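You operate a simulated robot arm through the tools that you are given. There is no shell and no other tool.

The job below is to be done with a simulated robot arm. You get a single attempt, and the scene is never put back.

Task
Pour about 45 ml of blue ink into the cup of yellow ink and stir with the yellow stick.
Fine: put jug and stick back. Set down upright: jug.

It is judged by the outcome, as a careful person would: the job done as asked, and still so three seconds after it is handed in. It fails if anything else is knocked over, pushed out of place, dropped, spilled or broken.

Robot
A 6-joint arm with a fingered hand, fixed in place. Base frame: the origin is on the floor under the middle of its stand, x ahead of it, y to its left, z up; the work surface is at about z = 850. Lengths are in mm, angles in degrees, forces in N, time in s.
With the tool pointing down near the work surface it reaches from about 360 to 740 mm from the base axis. Its first joint turns from -115.0 to 115.0 degrees. Payload 4 kg.
The tool frame sits at the grasp point between the pads (the TCP): z along the fingers, y along the line on which they close. The tips reach 26 mm beyond it. The gripper opens to 132 mm; its body begins 73 mm behind the TCP. The gripper is a hand of 4 fingers: y runs from the thumb to the fingers, the wrist lies at [0, 0, -239] in the tool frame, and closing takes about 1.5 s.
Orientation is that of the tool frame in the base frame, as a unit quaternion [x, y, z, w]. With the fingers straight down and closing along the base's y, the tool's x points along the base's -x, its y along +y and its z along -z.

Tools
- The arm moves only by the tool play_rows. Its argument "series" is a list of rows, each a list of 7 numbers: the shift along the tool's x, y, z in cm, then the turn, a rotation vector about the tool's x, y, z in degrees, then the opening, from 0 (shut) to 1 (fully open). In form: [[tx, ty, tz, wx, wy, wz, jaw], ...]. A call has 1 to 20 rows; each row is the pose to reach, as a shift and turn from the pose commanded when the call began, along the tool's axes at that moment. A row lasts 0.2 s, in which the tool goes at most 50 mm and 8.6 degrees; a call with a longer step from one row to the next is refused whole, and so is a gripper value outside its range. A pose out of reach is approached as far as the arm can. The call stops where the force on the tool passes 40 N (or 10 N more than at its start, if that is more) or the arm is blocked; 0.2 s more then pass. The fingers move at their own pace (about 153 mm/s each) and stop on an object; they squeeze with about 31 N. The grip force told is the motor's: it shows also when the fingers shut on nothing. Time passes only in rows, and 0.2 s behind the last, so rows that repeat a pose let the fingers close. The reply holds the time, the measured pose of the TCP, the force on the tool along the base axes, the opening and the grip force, in the units named above and with some noise, with the torque about the TCP (base axes, N m) and any sound that the robot's microphone picked up, and new pictures: "pictures" is both (left out), scene, wrist or none.
- Cameras (640 x 400 px; columns grow to the right, rows downward): "scene" is fixed at [399.7, 513.3, 1490.9]; the picture's right is [-1.00, -0.05, 0.00], its down [-0.04, 0.75, -0.66] and it looks along [0.03, -0.66, -0.75] (base axes); focal length 248 px, centre (320, 200). "wrist" rides on the gripper at [68, 2, -97] in the tool frame; the picture's right is [-0.02, 1.00, 0.00], its down [-0.82, -0.02, -0.58] and it looks along [-0.58, -0.01, 0.82] (tool axes); focal length 270 px, centre (320, 200). There is no depth. A picture from a camera that has moved, and an enlarged one, comes with that camera's place and axes in the base frame and with its lens. The place of the scene camera against the robot may be out by one fixed shift of up to 18 mm in any direction.
- slide_trunk(by): slides the trunk up (or, below 0, down) by that many mm; the arm rides with it, the base frame stays. It gives what a move gives, with no picture.
- grasp_type(shape): the hand has 4 fingers and takes this shape, open, in about a second: jaw (thumb against the fingers, like two jaws); tri (thumb and two fingers); tip (a fingertip pinch); poke (one finger out to press); point (the index stretched); flat (the hand flat); cup (the hand cupped); fist (a fist). The gripper value then closes the fingers along that shape, each until it touches; the sizes above hold for jaw. It gives what a move gives, with no picture.
- enlarge(camera, box): a new picture of the part [left, top, right, bottom] of that camera's present view, enlarged. No time passes.
- close_job(): hands the job in; it is judged then, once.

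Nothing tells you positions but the pictures and the camera data. Unless the task says otherwise, let go and move clear before handing in.

The tools are called after "Request:" by a JSON object that holds its "method" and its "body". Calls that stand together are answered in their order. play_rows: Moves the arm, as the interface text tells. Its arguments: {"type":"object","properties":{"series":{"type":"array","items":{"type":"array","items":{"type":"number"}}},"pictures":{"type":"string","enum":["both","scene","wrist","none"]}},"required":["series"]} The other tools are called the same way: slide_trunk (by) moves the trunk up or down; grasp_type (shape) gives the hand a shape; enlarge (camera, box) takes an enlarged picture of a part of a camera's view; close_job () hands the job in.

At the start:

```text
time: 0.0
position: [366.0, 183.8, 1273.9]
orientation: [-0.001, 1.0, 0.0, 0.0]
ft_force: [0.0, -0.5, 0.0]
torque: [0.04, -0.03, -0.02]
opening: 131.7
grasp_force: 0.1
shape: jaw
trunk travel left (down, up): [-850.0, 140.0]
```

scene: 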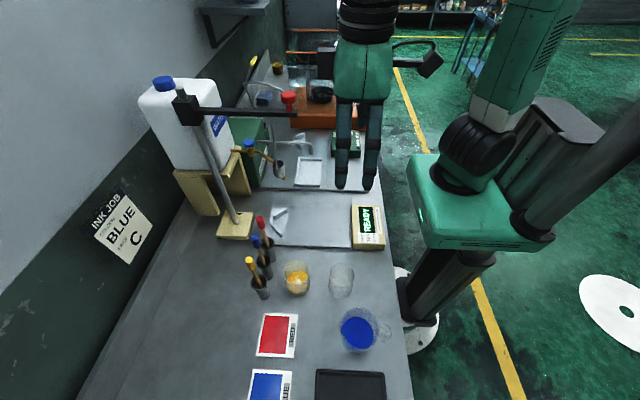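
wrist: 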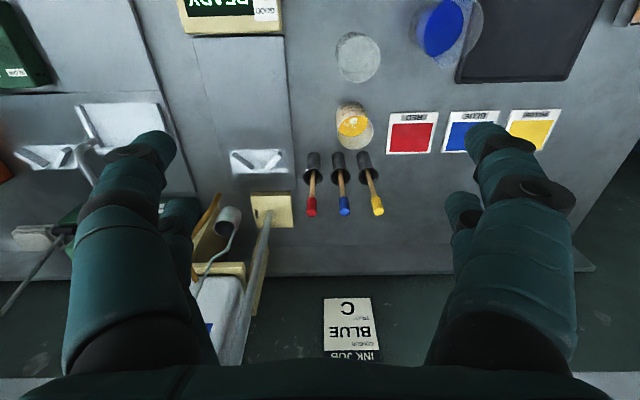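

I see a bench with a blue-ink jug, a cup of yellow ink, an empty cup and three sticks (red, blue, yellow) in holders. I'll look closer before moving.

Request:
{"method": "enlarge", "body": {"camera": "scene", "box": [220, 200, 420, 400]}}

Request:
{"method": "enlarge", "body": {"camera": "wrist", "box": [280, 0, 520, 150]}}

Request:
{"method": "enlarge", "body": {"camera": "wrist", "box": [220, 80, 460, 230]}}

Request:
{"method": "enlarge", "body": {"camera": "scene", "box": [80, 50, 400, 250]}}

```text
2.00 times, centred on (320, 300) of scene
camera zoom: at [399.7, 513.3, 1490.9], right [-1.0, -0.05, 0.0], down [-0.04, 0.75, -0.66], along [0.03, -0.66, -0.75], focal length 495 px, centre (320, 0)
```

zoom: 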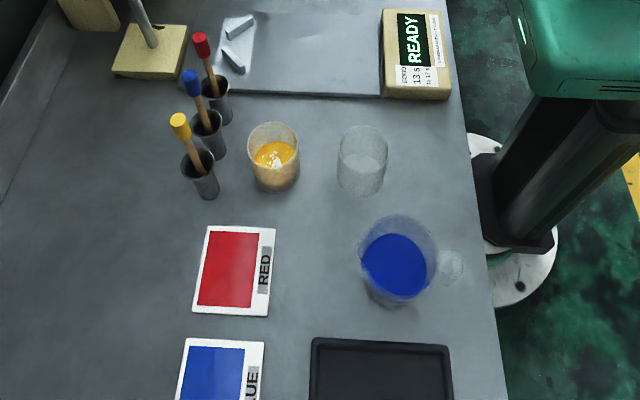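

```text
2.67 times, centred on (400, 75) of wrist
camera zoom: at [296.8, 184.5, 1370.2], right [0.02, 1.0, 0.0], down [0.82, -0.02, 0.58], along [0.58, -0.01, -0.82], focal length 721 px, centre (107, 533)
```

zoom: 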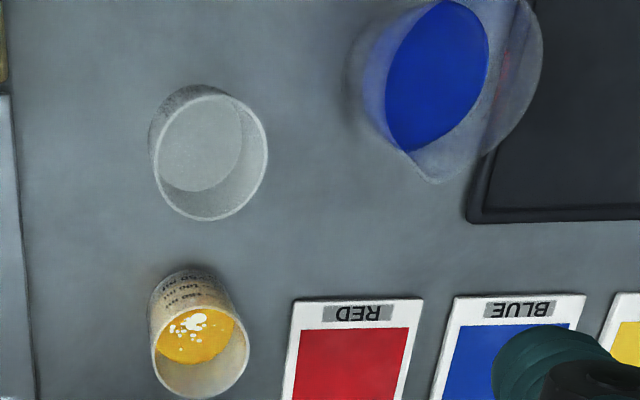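

```text
2.67 times, centred on (340, 155) of wrist
camera zoom: at [296.8, 184.5, 1370.2], right [0.02, 1.0, 0.0], down [0.82, -0.02, 0.58], along [0.58, -0.01, -0.82], focal length 721 px, centre (267, 320)
```

zoom: 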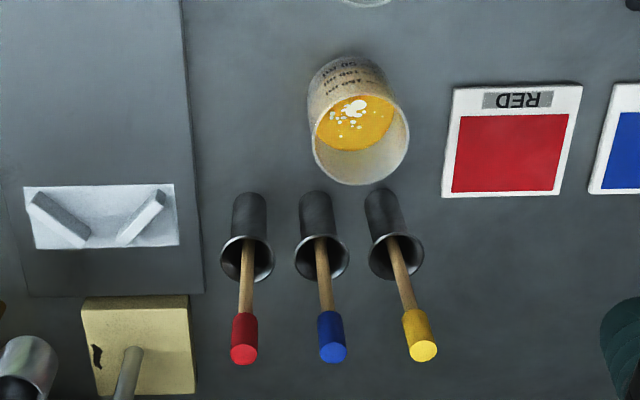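

```text
2.00 times, centred on (240, 150) of scene
camera zoom: at [399.7, 513.3, 1490.9], right [-1.0, -0.05, 0.0], down [-0.04, 0.75, -0.66], along [0.03, -0.66, -0.75], focal length 495 px, centre (480, 300)
```

zoom: 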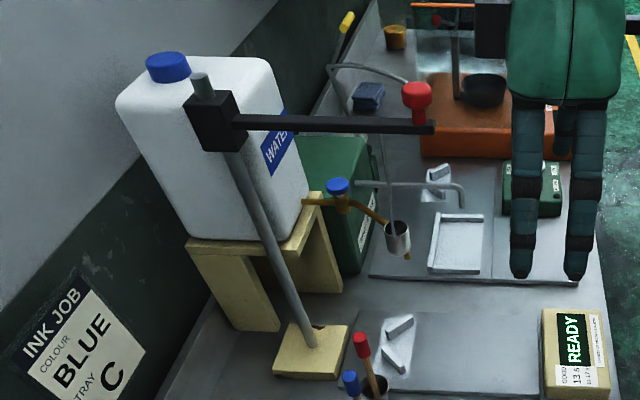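

The jug sits around (324, 373) with its handle toward the robot (-x) and its spout toward +x. The yellow cup is around (467, 243). I'll move the wrist camera over for closer views.

Request:
{"method": "play_rows", "body": {"series": [[1.1, 2.4, 2.1, 0, 0, 0, 1], [2.2, 4.9, 4.1, 0, 0, 0, 1], [3.3, 7.3, 6.2, 0, 0, 0, 1], [4.4, 9.7, 8.3, 0, 0, 0, 1], [5.5, 12.2, 10.3, 0, 0, 0, 1], [6.6, 14.6, 12.4, 0, 0, 0, 1], [6.6, 14.6, 12.4, 0, 0, 0, 1]]}}

```text
time: 1.6
position: [298.4, 330.0, 1150.2]
orientation: [0.0, 1.0, 0.0, 0.0]
ft_force: [0.5, 0.1, -0.6]
torque: [0.0, -0.02, 0.06]
opening: 131.6
grasp_force: 0.0
shape: jaw
trunk travel left (down, up): [-850.0, 140.0]
camera wrist: at [230.1, 331.0, 1246.0], right [0.02, 1.0, 0.0], down [0.82, -0.02, 0.58], along [0.58, -0.01, -0.82], focal length 270 px, centre (320, 200)
```

scene: 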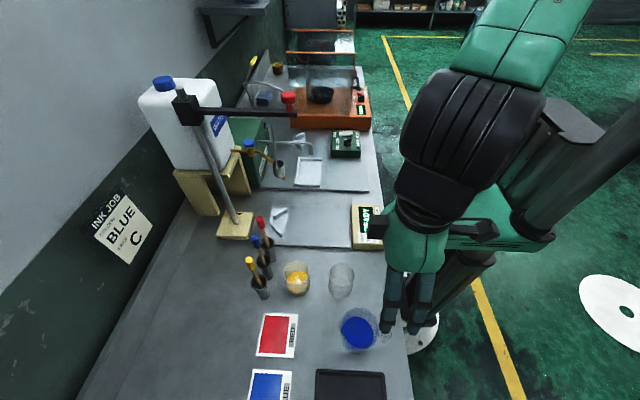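
wrist: 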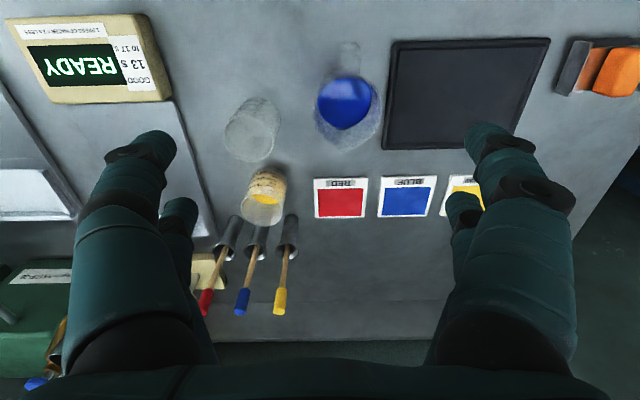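

Request:
{"method": "enlarge", "body": {"camera": "wrist", "box": [270, 30, 430, 130]}}

Request:
{"method": "enlarge", "body": {"camera": "wrist", "box": [190, 90, 350, 190]}}

Request:
{"method": "enlarge", "body": {"camera": "wrist", "box": [170, 160, 330, 320]}}

Request:
{"method": "enlarge", "body": {"camera": "scene", "box": [310, 270, 420, 370]}}

```text
4.00 times, centred on (350, 80) of wrist
camera zoom: at [230.1, 331.0, 1246.0], right [0.02, 1.0, 0.0], down [0.82, -0.02, 0.58], along [0.58, -0.01, -0.82], focal length 1081 px, centre (200, 680)
```

zoom: 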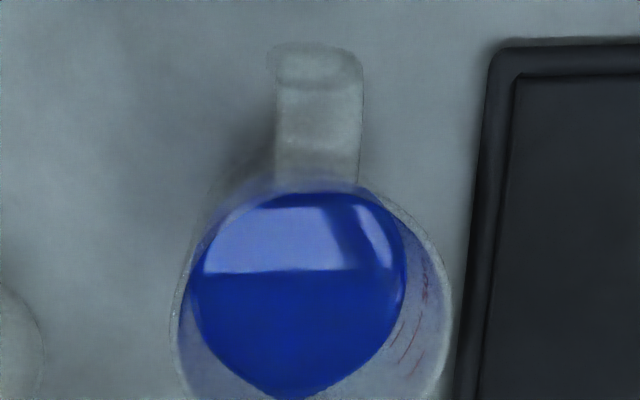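

```text
4.00 times, centred on (270, 140) of wrist
camera zoom: at [230.1, 331.0, 1246.0], right [0.02, 1.0, 0.0], down [0.82, -0.02, 0.58], along [0.58, -0.01, -0.82], focal length 1081 px, centre (520, 440)
```

zoom: 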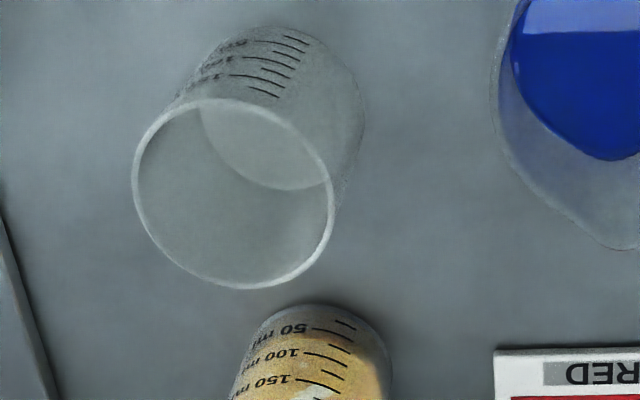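

```text
2.50 times, centred on (250, 240) of wrist
camera zoom: at [230.1, 331.0, 1246.0], right [0.02, 1.0, 0.0], down [0.82, -0.02, 0.58], along [0.58, -0.01, -0.82], focal length 676 px, centre (495, 100)
```

zoom: 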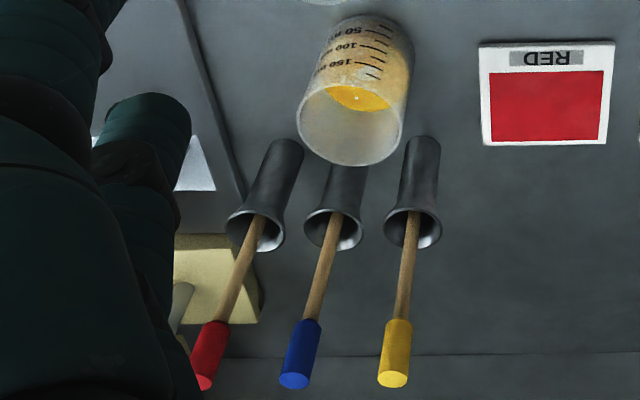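

```text
4.00 times, centred on (365, 320) of scene
camera zoom: at [399.7, 513.3, 1490.9], right [-1.0, -0.05, 0.0], down [-0.04, 0.75, -0.66], along [0.03, -0.66, -0.75], focal length 991 px, centre (140, -280)
```

zoom: 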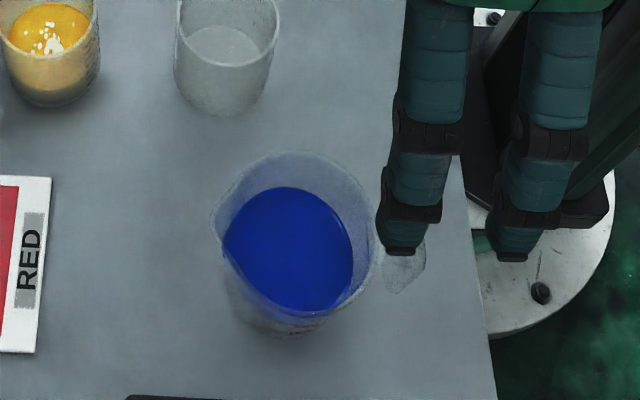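

The jug centre looks to be near (321, 359), with the ink surface about 70 mm above the table. The yellow cup is at about (470, 241) with its rim near z 928. I'll look straight down at the jug next.

Request:
{"method": "play_rows", "body": {"series": [[-0.4, 0.6, 1.4, 0, 7, 0, 1], [-0.8, 1.2, 2.8, 0, 14, 0, 1], [-1.2, 1.8, 4.2, 0, 21, 0, 1], [-1.6, 2.4, 5.6, 0, 28, 0, 1], [-2.1, 2.9, 7.0, 0, 35, 0, 1], [-2.1, 2.9, 7.0, 0, 35, 0, 1]]}}

Request:
{"method": "enlarge", "body": {"camera": "wrist", "box": [220, 140, 420, 265]}}

```text
time: 3.0
position: [319.7, 357.3, 1080.1]
orientation: [-0.001, 0.954, 0.0, -0.301]
ft_force: [-0.5, 0.0, 0.8]
torque: [0.01, 0.04, 0.01]
opening: 132.1
grasp_force: 0.1
shape: jaw
trunk travel left (down, up): [-850.0, 140.0]
camera wrist: at [319.2, 359.2, 1198.0], right [0.02, 1.0, -0.01], down [1.0, -0.02, 0.0], along [0.0, -0.01, -1.0], focal length 270 px, centre (320, 200)
```

scene: 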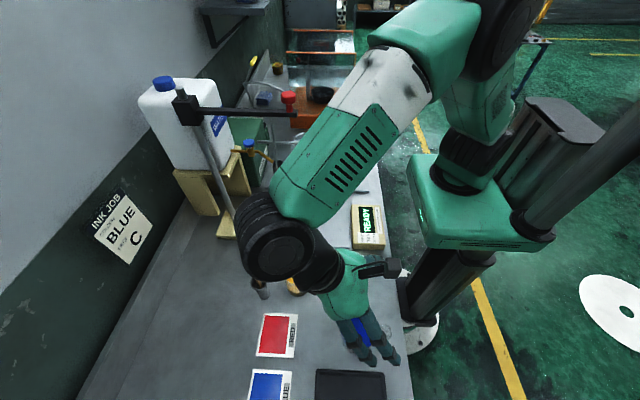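
wrist: 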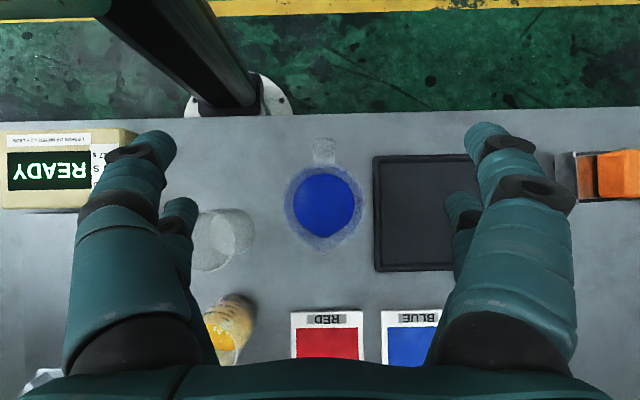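

```text
3.20 times, centred on (320, 202) of wrist
camera zoom: at [319.2, 359.2, 1198.0], right [0.02, 1.0, -0.01], down [1.0, -0.02, 0.0], along [0.0, -0.01, -1.0], focal length 865 px, centre (320, 192)
```

zoom: 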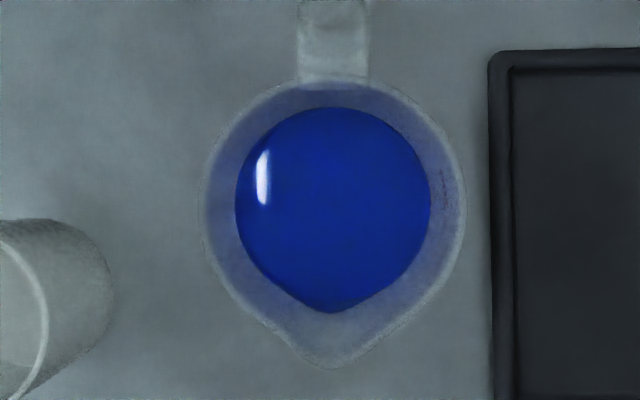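

The top view puts the jug axis at about (323, 360). The spout points to +x and the handle to -x. I'll check the handle and fingers, then take lower-angle views to judge the levels.

Request:
{"method": "enlarge", "body": {"camera": "wrist", "box": [280, 125, 376, 185]}}

Request:
{"method": "enlarge", "body": {"camera": "scene", "box": [220, 180, 420, 380]}}

Request:
{"method": "play_rows", "body": {"series": [[0, 0, 0, 0, -7.5, 0, 1], [0, -1.5, 0, 0, -15, 0, 1], [0, -3, 0, 0, -22.5, 0, 1], [0, -5, 0, 0, -30, 0, 1], [0, -7, 0, 0, -37.5, 0, 1], [0, -9, 0, 0, -45, 0, 1], [0, -11, 0, 0, -52.5, 0, 1], [0, -12, 0, 0, -58, 0, 1], [0, -12, 0, 0, -58, 0, 1]]}}

```text
6.67 times, centred on (328, 155) of wrist
camera zoom: at [319.2, 359.2, 1198.0], right [0.02, 1.0, -0.01], down [1.0, -0.02, 0.0], along [0.0, -0.01, -1.0], focal length 1802 px, centre (267, 500)
```

zoom: 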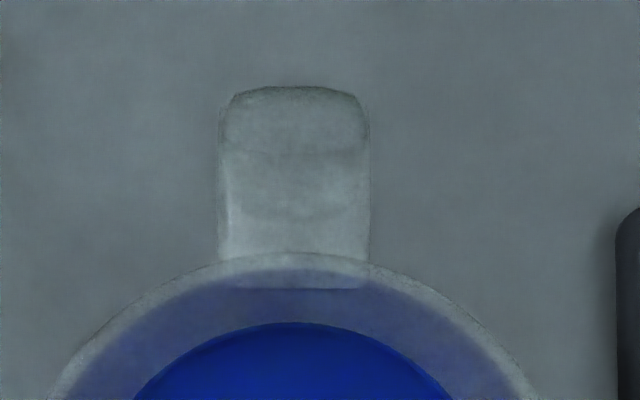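

```text
2.00 times, centred on (320, 280) of scene
camera zoom: at [399.7, 513.3, 1490.9], right [-1.0, -0.05, 0.0], down [-0.04, 0.75, -0.66], along [0.03, -0.66, -0.75], focal length 495 px, centre (320, 40)
```

zoom: 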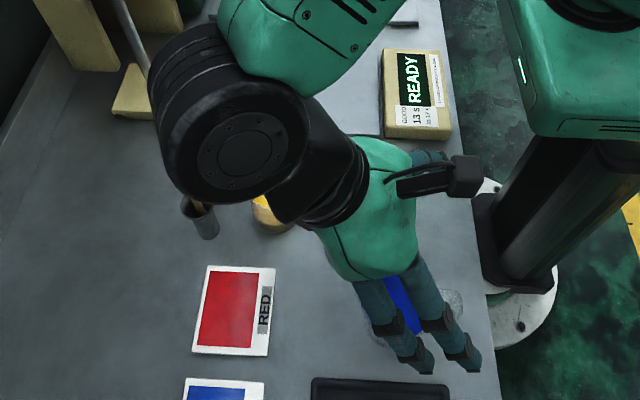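

```text
time: 5.0
position: [321.3, 238.2, 1080.7]
orientation: [-0.001, 0.98, 0.0, 0.2]
ft_force: [0.3, -0.7, 0.3]
torque: [-0.03, -0.01, 0.01]
opening: 131.9
grasp_force: 0.1
shape: jaw
trunk travel left (down, up): [-850.0, 140.0]
camera wrist: at [219.0, 239.6, 1141.9], right [0.02, 1.0, 0.01], down [0.53, -0.02, 0.85], along [0.85, -0.01, -0.53], focal length 270 px, centre (320, 200)
```

scene: 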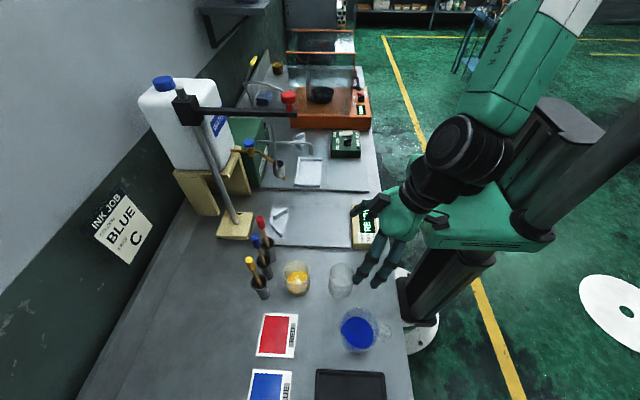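
wrist: 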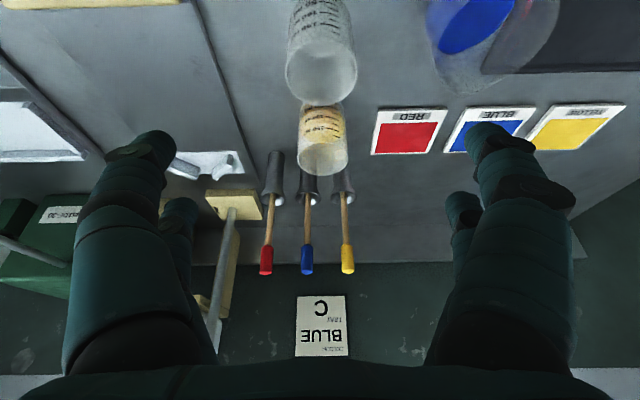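

I'm looking at the cups from a lower angle now, and I'll zoom in on the graduations.

Request:
{"method": "enlarge", "body": {"camera": "wrist", "box": [270, 80, 382, 190]}}

Request:
{"method": "enlarge", "body": {"camera": "wrist", "box": [410, 0, 570, 100]}}

Request:
{"method": "enlarge", "body": {"camera": "wrist", "box": [240, 140, 400, 290]}}

Request:
{"method": "enlarge", "body": {"camera": "scene", "box": [310, 270, 420, 370]}}

Request:
{"method": "enlarge", "body": {"camera": "scene", "box": [230, 220, 370, 310]}}

```text
3.64 times, centred on (326, 135) of wrist
camera zoom: at [219.0, 239.6, 1141.9], right [0.02, 1.0, 0.01], down [0.53, -0.02, 0.85], along [0.85, -0.01, -0.53], focal length 983 px, centre (298, 436)
```

zoom: 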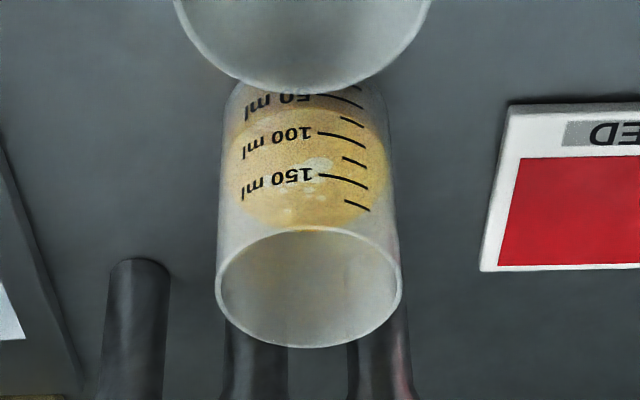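

```text
4.00 times, centred on (490, 50) of wrist
camera zoom: at [219.0, 239.6, 1141.9], right [0.02, 1.0, 0.01], down [0.53, -0.02, 0.85], along [0.85, -0.01, -0.53], focal length 1081 px, centre (-360, 800)
```

zoom: 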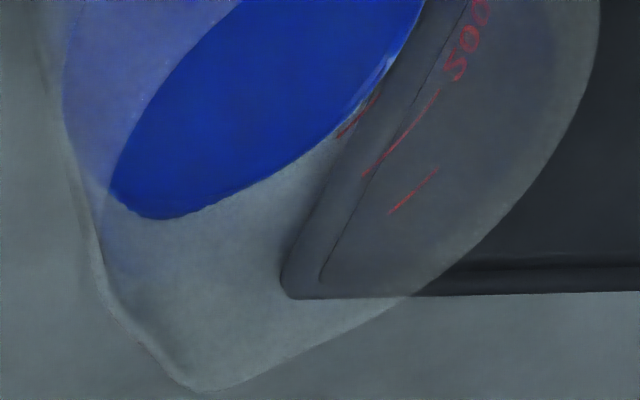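

```text
2.67 times, centred on (320, 215) of wrist
camera zoom: at [219.0, 239.6, 1141.9], right [0.02, 1.0, 0.01], down [0.53, -0.02, 0.85], along [0.85, -0.01, -0.53], focal length 721 px, centre (320, 160)
```

zoom: 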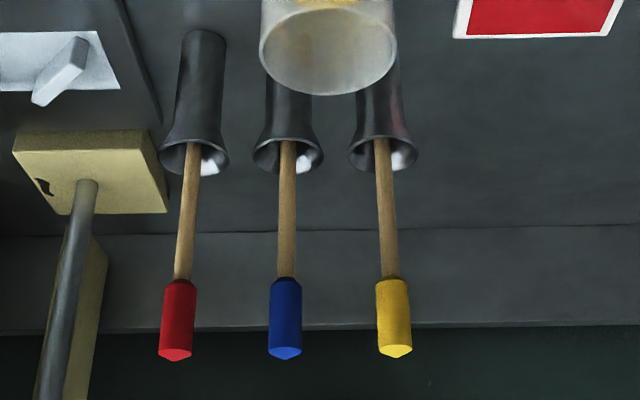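

```text
4.00 times, centred on (365, 320) of scene
camera zoom: at [399.7, 513.3, 1490.9], right [-1.0, -0.05, 0.0], down [-0.04, 0.75, -0.66], along [0.03, -0.66, -0.75], focal length 991 px, centre (140, -280)
```

zoom: 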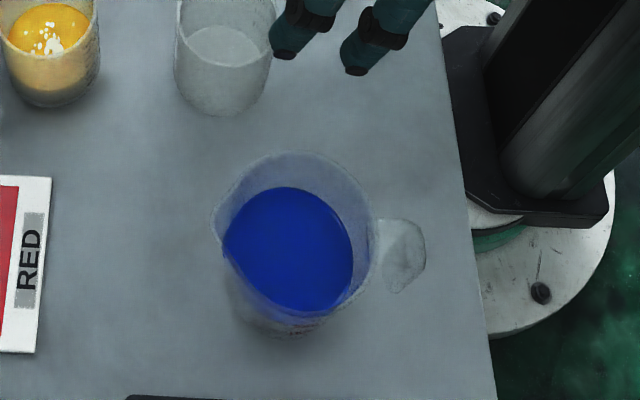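

```text
4.44 times, centred on (300, 265) of scene
camera zoom: at [399.7, 513.3, 1490.9], right [-1.0, -0.05, 0.0], down [-0.04, 0.75, -0.66], along [0.03, -0.66, -0.75], focal length 1101 px, centre (409, -89)
```

zoom: 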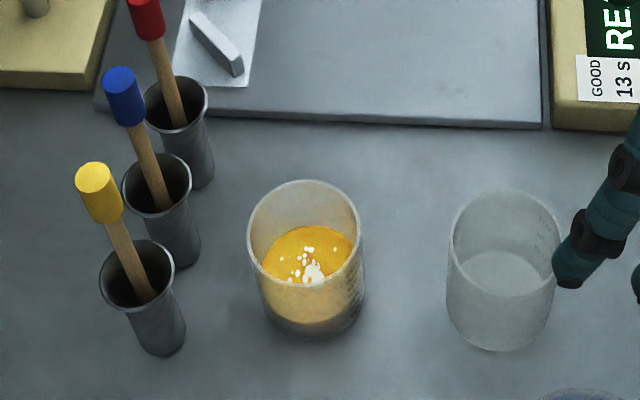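

The measurements so far:
- **Cup:** the yellow ink sits at about z 875, roughly 70 ml. The 50, 100 and 150 ml marks are at about z 867, 885 and 905.
- **Jug:** the rim is at about z 947 and the ink level at about z 899.
- **Pour:** it should start near 45° of tilt.

I'll move to a pre-grasp behind and above the jug, keeping the hand tilted 23° back.

Request:
{"method": "play_rows", "body": {"series": [[1.1, 2.0, 0.5, 0, 0, 0, 0.79], [2.2, 4.1, 1.1, 0, 0, 0, 0.79], [3.4, 6.1, 1.6, 0, 0, 0, 0.79], [4.5, 8.1, 2.2, 0, 0, 0, 0.79], [5.6, 10.2, 2.7, 0, 0, 0, 0.79], [6.74, 12.2, 3.2, 0, 0, 0, 0.79], [6.74, 12.2, 3.2, 0, 0, 0, 0.79]]}}

Request:
{"method": "enlarge", "body": {"camera": "wrist", "box": [160, 50, 480, 250]}}

Request:
{"method": "enlarge", "body": {"camera": "scene", "box": [290, 230, 450, 390]}}

```text
time: 6.6
position: [271.3, 360.9, 1024.1]
orientation: [0.0, 0.98, 0.0, 0.2]
ft_force: [-0.2, -0.9, 0.5]
torque: [0.02, 0.01, -0.01]
opening: 104.7
grasp_force: 0.0
shape: jaw
trunk travel left (down, up): [-850.0, 140.0]
camera wrist: at [169.5, 361.6, 1086.0], right [0.02, 1.0, 0.01], down [0.53, -0.02, 0.85], along [0.85, -0.01, -0.53], focal length 270 px, centre (320, 200)
```

scene: 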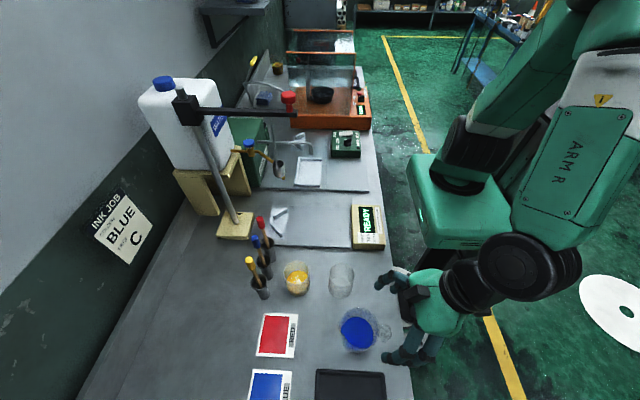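
wrist: 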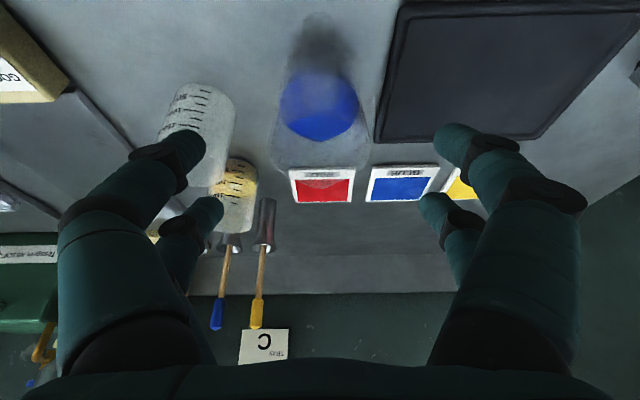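

```text
2.00 times, centred on (320, 150) of wrist
camera zoom: at [169.5, 361.6, 1086.0], right [0.02, 1.0, 0.01], down [0.53, -0.02, 0.85], along [0.85, -0.01, -0.53], focal length 541 px, centre (320, 300)
```

zoom: 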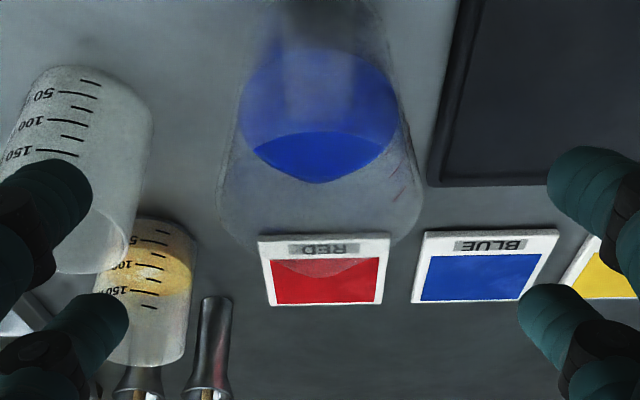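

```text
2.50 times, centred on (370, 310) of scene
camera zoom: at [399.7, 513.3, 1490.9], right [-1.0, -0.05, 0.0], down [-0.04, 0.75, -0.66], along [0.03, -0.66, -0.75], focal length 619 px, centre (195, -75)
```

zoom: 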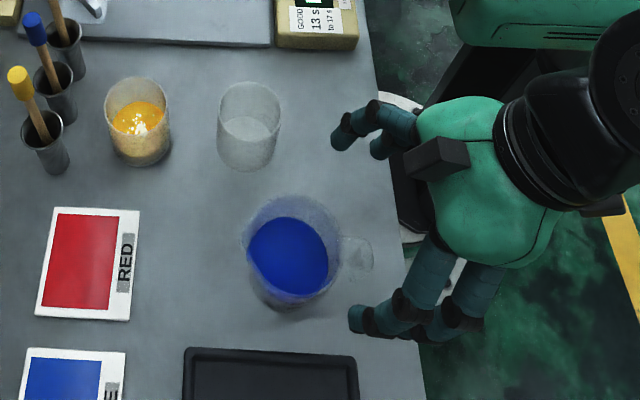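

The reach works and the ink level is confirmed at z ≈ 898. I'll descend along the tool axis with the digits either side of the jug, then check before closing.

Request:
{"method": "play_rows", "body": {"series": [[0, 0, 2.6, 0, 0, 0, 0.79], [0, 0, 5.2, 0, 0, 0, 0.79], [0, 0, 7.8, 0, 0, 0, 0.79], [-0.05, -0.05, 10.0, 0, 0, 0, 0.79], [-0.08, -0.07, 11.6, 0, 0, 0, 0.79], [-0.08, -0.07, 12.97, 0, 0, 0, 0.79], [-0.08, -0.07, 12.97, 0, 0, 0, 0.79]]}}

Request:
{"method": "enlarge", "body": {"camera": "scene", "box": [290, 230, 450, 390]}}

```text
time: 8.2
position: [321.7, 361.2, 904.8]
orientation: [0.0, 0.98, -0.001, 0.199]
ft_force: [0.0, 0.0, -0.1]
torque: [0.0, 0.02, 0.0]
opening: 104.5
grasp_force: 0.0
shape: jaw
trunk travel left (down, up): [-850.0, 140.0]
camera wrist: at [221.2, 361.3, 966.8], right [0.02, 1.0, 0.01], down [0.53, -0.02, 0.85], along [0.85, -0.01, -0.53], focal length 270 px, centre (320, 200)
```

scene: 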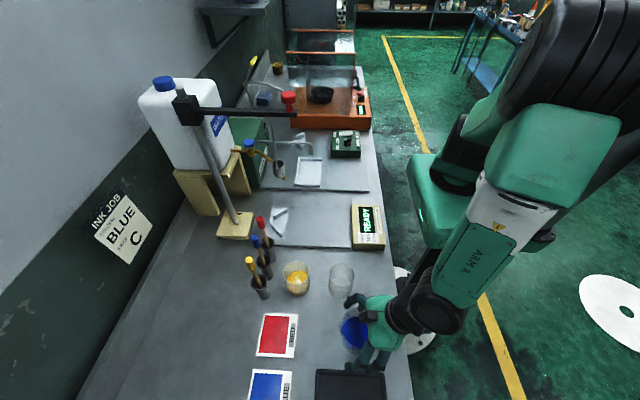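
wrist: 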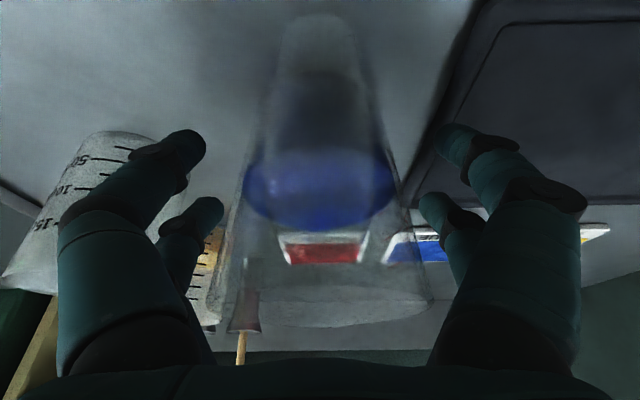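

```text
2.50 times, centred on (370, 310) of scene
camera zoom: at [399.7, 513.3, 1490.9], right [-1.0, -0.05, 0.0], down [-0.04, 0.75, -0.66], along [0.03, -0.66, -0.75], focal length 619 px, centre (195, -75)
```

zoom: 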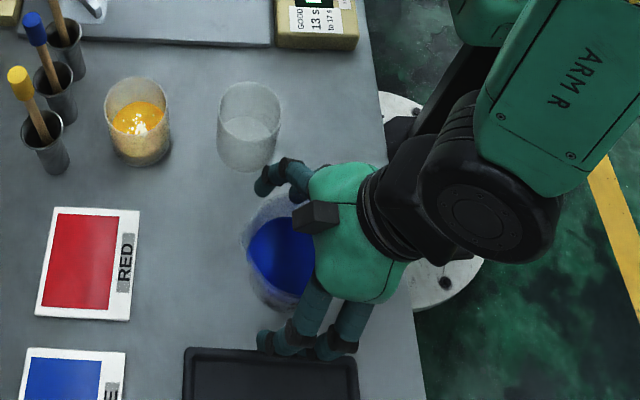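

The digits straddle the jug evenly and nothing is touching, so I'm closing the grip.

Request:
{"method": "play_rows", "body": {"series": [[0, 0, 0, 0, 0, 0, 0.6], [0, 0, 0, 0, 0, 0, 0.4], [0, 0, 0, 0, 0, 0, 0.3], [0, 0, 0, 0, 0, 0, 0.3], [0, 0, 0, 0, 0, 0, 0.3], [0, 0, 0, 0, 0, 0, 0.3]]}}

Request:
{"method": "enlarge", "body": {"camera": "scene", "box": [290, 230, 450, 390]}}

```text
time: 9.6
position: [321.7, 360.3, 905.5]
orientation: [-0.001, 0.98, 0.0, 0.199]
ft_force: [-1.8, 0.1, 0.1]
torque: [-0.03, -0.01, 0.03]
opening: 54.1
grasp_force: 30.9
shape: jaw
trunk travel left (down, up): [-850.0, 140.0]
camera wrist: at [221.2, 361.3, 966.7], right [0.02, 1.0, 0.01], down [0.53, -0.02, 0.85], along [0.85, -0.01, -0.53], focal length 270 px, centre (320, 200)
```

scene: 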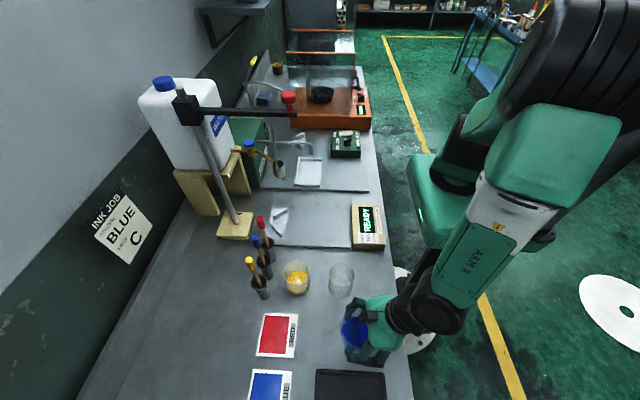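
wrist: 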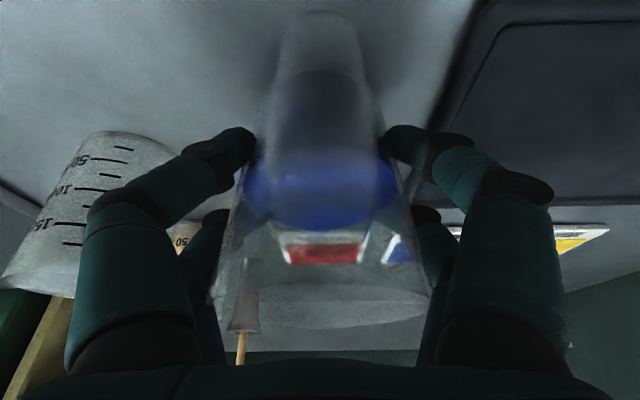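

```text
2.50 times, centred on (370, 310) of scene
camera zoom: at [399.7, 513.3, 1490.9], right [-1.0, -0.05, 0.0], down [-0.04, 0.75, -0.66], along [0.03, -0.66, -0.75], focal length 619 px, centre (195, -75)
```

zoom: 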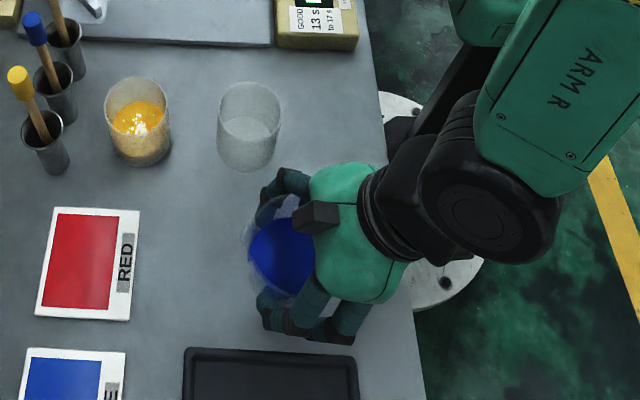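

The grip reads 31 N at 54 mm, with all four digits on the jug. I'm lifting it slowly, straight up.

Request:
{"method": "play_rows", "body": {"series": [[-0.2, 0, -0.46, 0, 0, 0, 0.3], [-0.59, 0, -1.38, 0, 0, 0, 0.3], [-0.98, 0, -2.3, 0, 0, 0, 0.3], [-1.37, 0, -3.22, 0, 0, 0, 0.3], [-1.56, 0, -3.68, 0, 0, 0, 0.3], [-1.56, 0, -3.68, 0, 0, 0, 0.3]]}}

Request:
{"method": "enlarge", "body": {"camera": "scene", "box": [290, 230, 450, 390]}}

Request:
{"method": "enlarge", "body": {"camera": "wrist", "box": [160, 0, 480, 400]}}

```text
time: 11.0
position: [324.1, 359.5, 945.1]
orientation: [-0.001, 0.98, 0.0, 0.199]
ft_force: [0.8, -0.2, -2.5]
torque: [0.01, -0.01, -0.01]
opening: 54.4
grasp_force: 31.5
shape: jaw
trunk travel left (down, up): [-850.0, 140.0]
camera wrist: at [221.5, 360.9, 1007.0], right [0.02, 1.0, 0.01], down [0.53, -0.02, 0.85], along [0.85, -0.01, -0.53], focal length 270 px, centre (320, 200)
```

scene: 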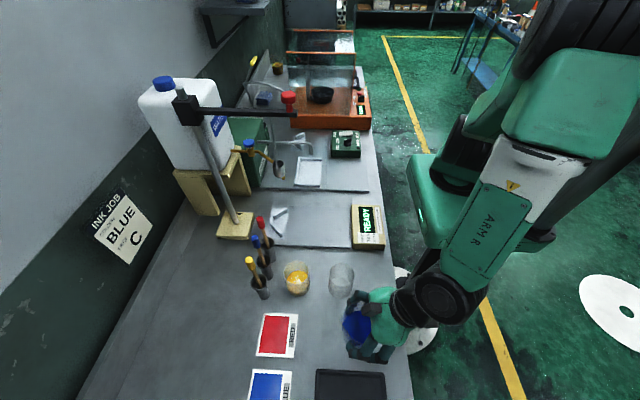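
wrist: 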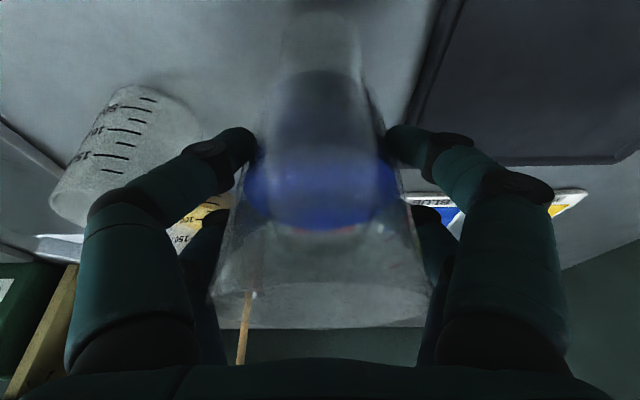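

```text
2.50 times, centred on (370, 310) of scene
camera zoom: at [399.7, 513.3, 1490.9], right [-1.0, -0.05, 0.0], down [-0.04, 0.75, -0.66], along [0.03, -0.66, -0.75], focal length 619 px, centre (195, -75)
```

zoom: 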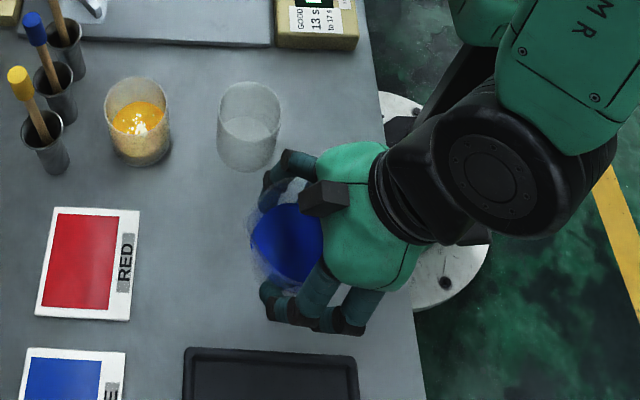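

```text
1.00 times, centred on (320, 200) of wrist (not enlarged: the box is as wide or as high as the picture)
camera zoom: at [221.5, 360.9, 1007.0], right [0.02, 1.0, 0.01], down [0.53, -0.02, 0.85], along [0.85, -0.01, -0.53], focal length 270 px, centre (320, 200)
```

zoom: 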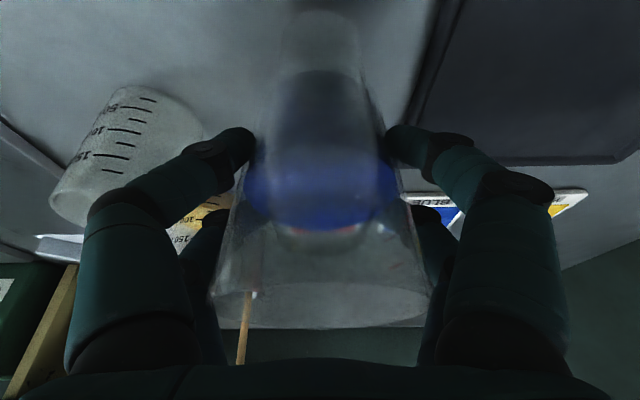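

The jug is lifted cleanly, and the wrist force of about 2.5 N suggests a total of about 250 g. I'll raise it higher, carry it toward the yellow cup and yaw it -60° so the spout faces the cup, clear of the empty cup and the sticks.

Request:
{"method": "play_rows", "body": {"series": [[-0.85, 0, -2.0, 0, 0, 0, 0.3], [-1.7, 0, -4.0, 0, 0, 0, 0.3], [-2.54, 0, -5.98, 0, 0, 0, 0.3], [-3.39, -0.48, -5.62, 1.95, 0, 4.6, 0.3], [-4.24, -0.95, -5.26, 3.91, 0, 9.2, 0.3], [-5.1, -1.43, -4.9, 5.86, 0, 13.81, 0.3], [-5.95, -1.9, -4.54, 7.81, 0, 18.41, 0.3], [-6.8, -2.38, -4.18, 9.77, 0, 23.01, 0.3], [-7.65, -2.85, -3.82, 11.72, 0, 27.6, 0.3], [-8.5, -3.33, -3.45, 13.67, 0, 32.2, 0.3], [-9.35, -3.8, -3.09, 15.63, 0, 36.8, 0.3], [-10.2, -4.28, -2.73, 17.58, 0, 41.4, 0.3], [-11.06, -4.75, -2.37, 19.53, 0, 46.0, 0.3], [-11.9, -5.23, -2.01, 21.49, 0, 50.6, 0.3], [-12.76, -5.7, -1.65, 23.44, 0, 55.23, 0.3], [-12.76, -5.7, -1.65, 23.44, 0, 55.23, 0.3]]}}

Request:
{"method": "enlarge", "body": {"camera": "scene", "box": [220, 200, 420, 350]}}

```text
time: 14.4
position: [432.4, 302.7, 1010.3]
orientation: [0.49, 0.849, -0.1, 0.172]
ft_force: [1.1, 0.3, -3.6]
torque: [-0.05, -0.03, 0.02]
opening: 54.2
grasp_force: 31.2
shape: jaw
trunk travel left (down, up): [-850.0, 140.0]
camera wrist: at [384.3, 389.9, 1071.8], right [0.88, 0.48, 0.01], down [0.24, -0.47, 0.85], along [0.41, -0.74, -0.53], focal length 270 px, centre (320, 200)
```

scene: 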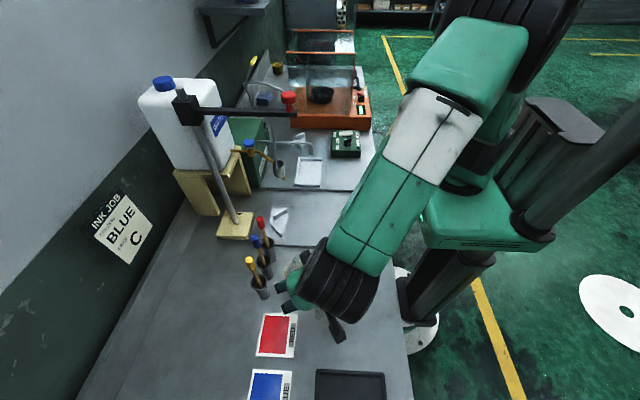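
wrist: 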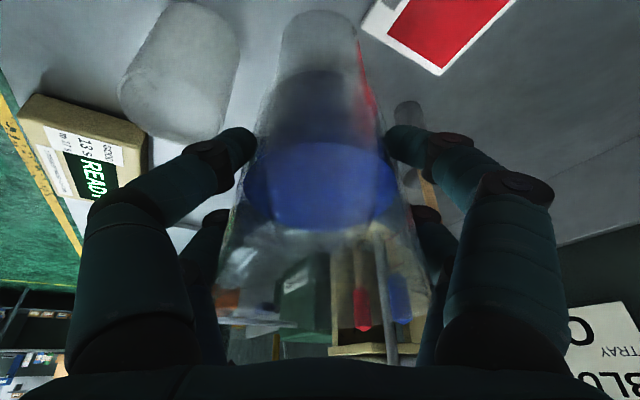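

```text
2.67 times, centred on (320, 275) of scene
camera zoom: at [399.7, 513.3, 1490.9], right [-1.0, -0.05, 0.0], down [-0.04, 0.75, -0.66], along [0.03, -0.66, -0.75], focal length 661 px, centre (320, 0)
```

zoom: 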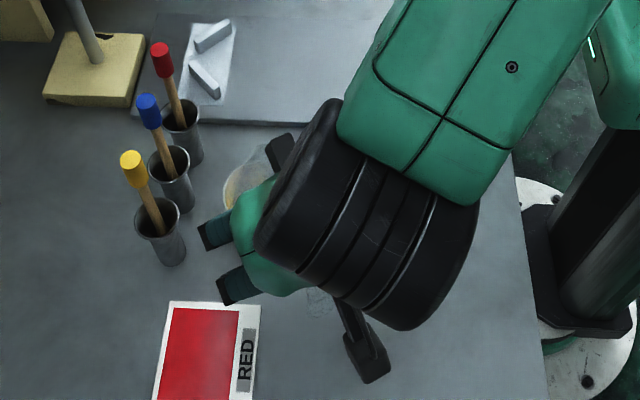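

I'm in place behind the cup with the spout facing it. Next I'll tilt slowly toward the pour threshold while lowering a little, then look.

Request:
{"method": "play_rows", "body": {"series": [[0.14, 0.03, 0.3, 0, 4, 0, 0.3], [0.28, 0.06, 0.6, 0, 8, 0, 0.3], [0.42, 0.1, 1.0, 0, 12, 0, 0.3], [0.56, 0.14, 1.3, 0, 16, 0, 0.3], [0.7, 0.18, 1.65, 0, 20, 0, 0.3], [0.84, 0.22, 2.0, 0, 24, 0, 0.3], [0.98, 0.26, 2.3, 0, 28, 0, 0.3], [1.12, 0.3, 2.6, 0, 32, 0, 0.3], [1.2, 0.3, 2.9, 0, 34, 0, 0.3], [1.3, 0.3, 3.1, 0, 36, 0, 0.3], [1.37, 0.3, 3.22, 0, 38, 0, 0.3], [1.37, 0.3, 3.22, 0, 38, 0, 0.3]]}}

Request:
{"method": "enlarge", "body": {"camera": "scene", "box": [220, 200, 420, 350]}}

Request:
{"method": "enlarge", "body": {"camera": "wrist", "box": [200, 150, 440, 400]}}

```text
time: 17.0
position: [435.5, 303.8, 975.6]
orientation: [0.495, 0.859, 0.065, -0.113]
ft_force: [0.2, -0.6, -3.6]
torque: [-0.02, 0.0, 0.01]
opening: 54.2
grasp_force: 30.8
shape: jaw
trunk travel left (down, up): [-850.0, 140.0]
camera wrist: at [416.6, 340.0, 1085.7], right [0.88, 0.48, -0.01], down [0.45, -0.82, 0.35], along [0.16, -0.31, -0.94], focal length 270 px, centre (320, 200)
```

scene: 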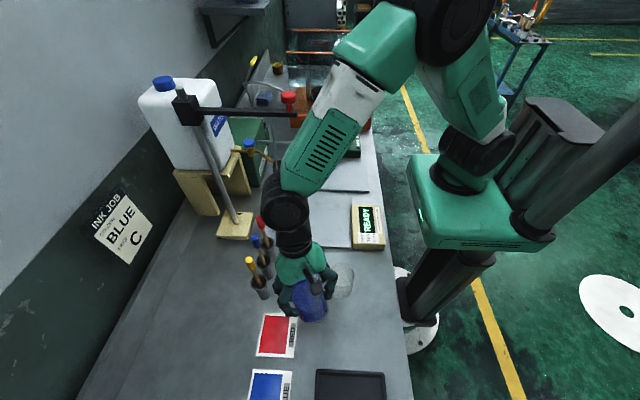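
wrist: 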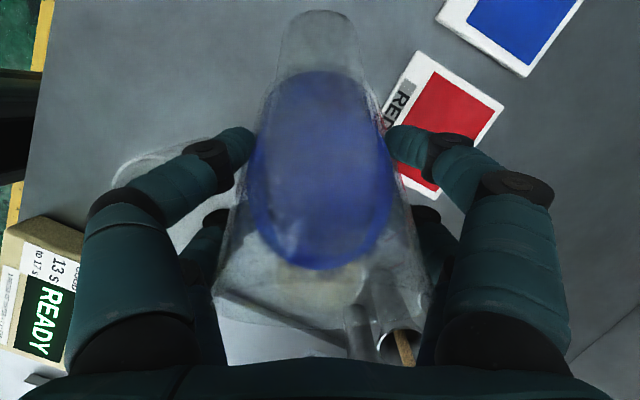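

```text
2.67 times, centred on (320, 275) of scene
camera zoom: at [399.7, 513.3, 1490.9], right [-1.0, -0.05, 0.0], down [-0.04, 0.75, -0.66], along [0.03, -0.66, -0.75], focal length 661 px, centre (320, 0)
```

zoom: 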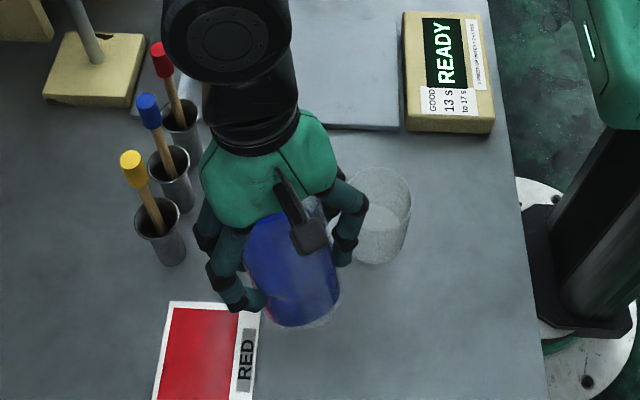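

```text
1.60 times, centred on (320, 275) of wrist
camera zoom: at [416.6, 340.0, 1085.7], right [0.88, 0.48, -0.01], down [0.45, -0.82, 0.35], along [0.16, -0.31, -0.94], focal length 432 px, centre (320, 80)
```

zoom: 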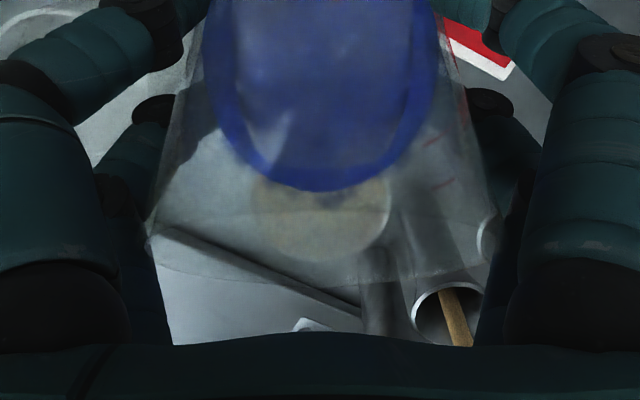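

At 38° of tilt the lip is over the near half of the cup and nothing is pouring yet. I'll keep tilting in small steps.

Request:
{"method": "play_rows", "body": {"series": [[0, 0, 0, 0, 2, 0, 0.3], [0, 0, 0, 0, 4, 0, 0.3], [0, 0, 0, 0, 5, 0, 0.3], [0, 0, 0, 0, 6, 0, 0.3], [0, 0, 0, 0, 6, 0, 0.3], [0, 0, 0, 0, 6, 0, 0.3]]}}

Request:
{"method": "enlarge", "body": {"camera": "wrist", "box": [220, 240, 420, 365]}}

Request:
{"method": "enlarge", "body": {"camera": "scene", "box": [250, 220, 370, 340]}}

```text
time: 18.4
position: [435.6, 303.0, 974.9]
orientation: [0.492, 0.851, 0.091, -0.158]
ft_force: [-0.7, -0.1, -3.2]
torque: [-0.01, -0.04, 0.0]
opening: 54.2
grasp_force: 31.3
shape: jaw
trunk travel left (down, up): [-850.0, 140.0]
camera wrist: at [422.6, 329.6, 1089.2], right [0.88, 0.48, -0.01], down [0.47, -0.85, 0.25], along [0.11, -0.22, -0.97], focal length 270 px, centre (320, 200)
```

scene: 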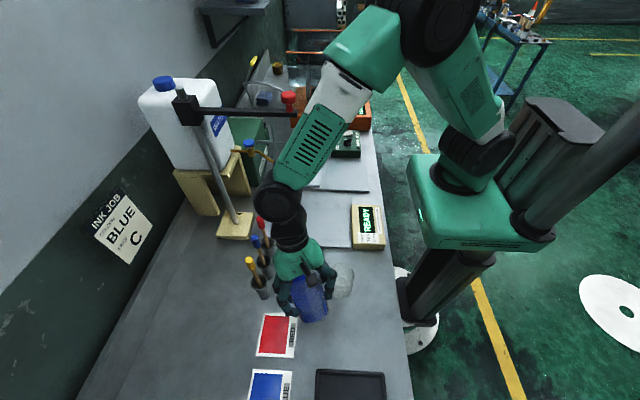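
wrist: 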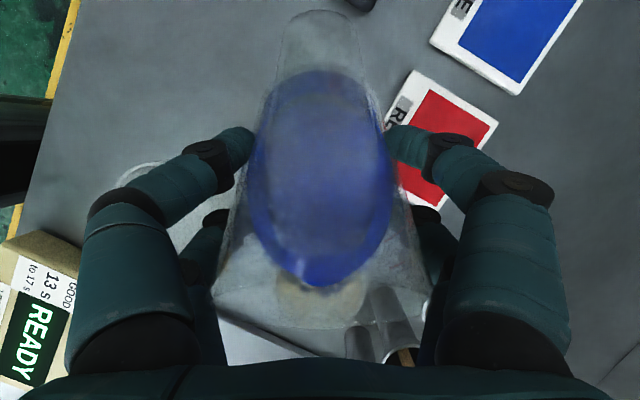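

```text
3.20 times, centred on (320, 302) of wrist
camera zoom: at [422.6, 329.6, 1089.2], right [0.88, 0.48, -0.01], down [0.47, -0.85, 0.25], along [0.11, -0.22, -0.97], focal length 865 px, centre (320, -128)
```

zoom: 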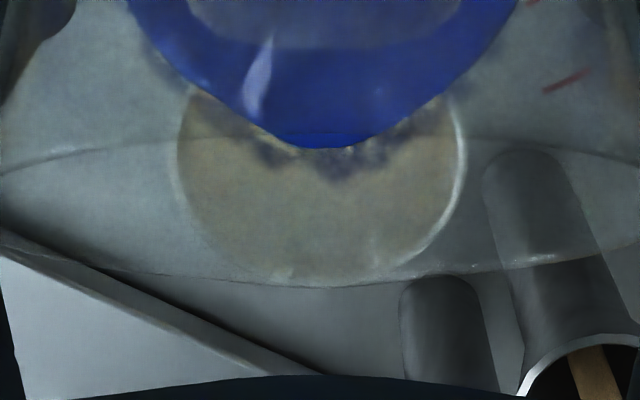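

```text
3.33 times, centred on (310, 280) of scene
camera zoom: at [399.7, 513.3, 1490.9], right [-1.0, -0.05, 0.0], down [-0.04, 0.75, -0.66], along [0.03, -0.66, -0.75], focal length 826 px, centre (353, -67)
```

zoom: 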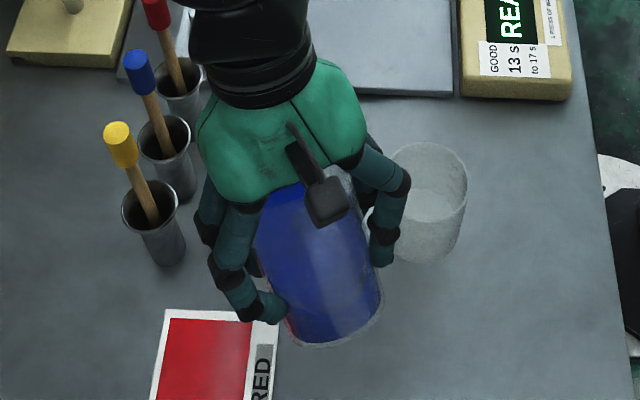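

At 44° there is still no flow and the ink front is short of the lip. I'll continue in 1–2° steps.

Request:
{"method": "play_rows", "body": {"series": [[0, 0, 0, 0, 1, 0, 0.3], [0, 0, 0, 0, 2, 0, 0.3], [0, 0, 0, 0, 2, 0, 0.3], [0, 0, 0, 0, 2, 0, 0.3]], "pictures": "wrist"}}

Request:
{"method": "enlarge", "body": {"camera": "wrist", "box": [220, 240, 420, 365]}}

```text
time: 19.4
position: [435.7, 303.4, 975.0]
orientation: [0.49, 0.849, 0.1, -0.173]
ft_force: [-0.3, 0.0, -2.6]
torque: [-0.03, 0.01, 0.01]
opening: 54.2
grasp_force: 30.5
shape: jaw
trunk travel left (down, up): [-850.0, 140.0]
camera wrist: at [424.4, 326.3, 1090.2], right [0.88, 0.48, -0.01], down [0.47, -0.86, 0.21], along [0.09, -0.19, -0.98], focal length 270 px, centre (320, 200)
```

wrist: 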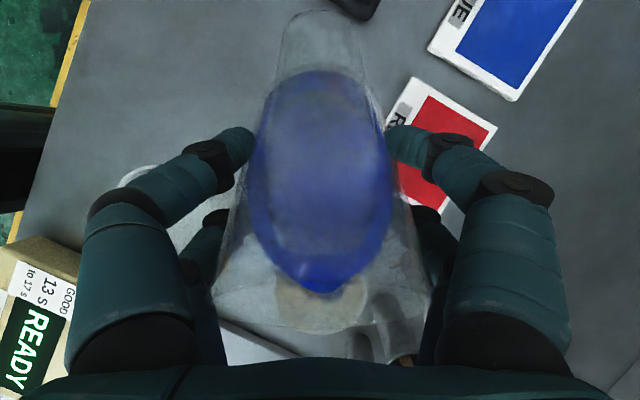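

```text
3.20 times, centred on (320, 302) of wrist
camera zoom: at [424.4, 326.3, 1090.2], right [0.88, 0.48, -0.01], down [0.47, -0.86, 0.21], along [0.09, -0.19, -0.98], focal length 865 px, centre (320, -128)
```

zoom: 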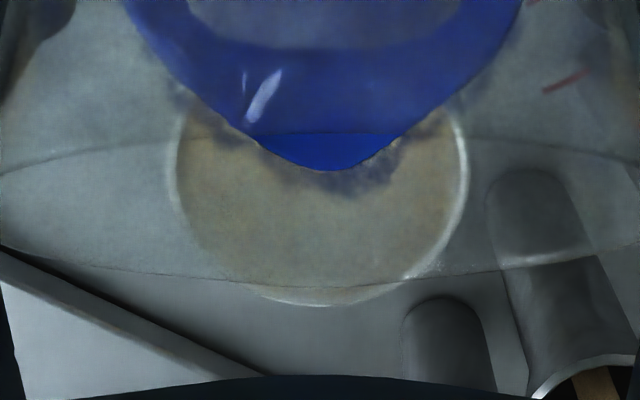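

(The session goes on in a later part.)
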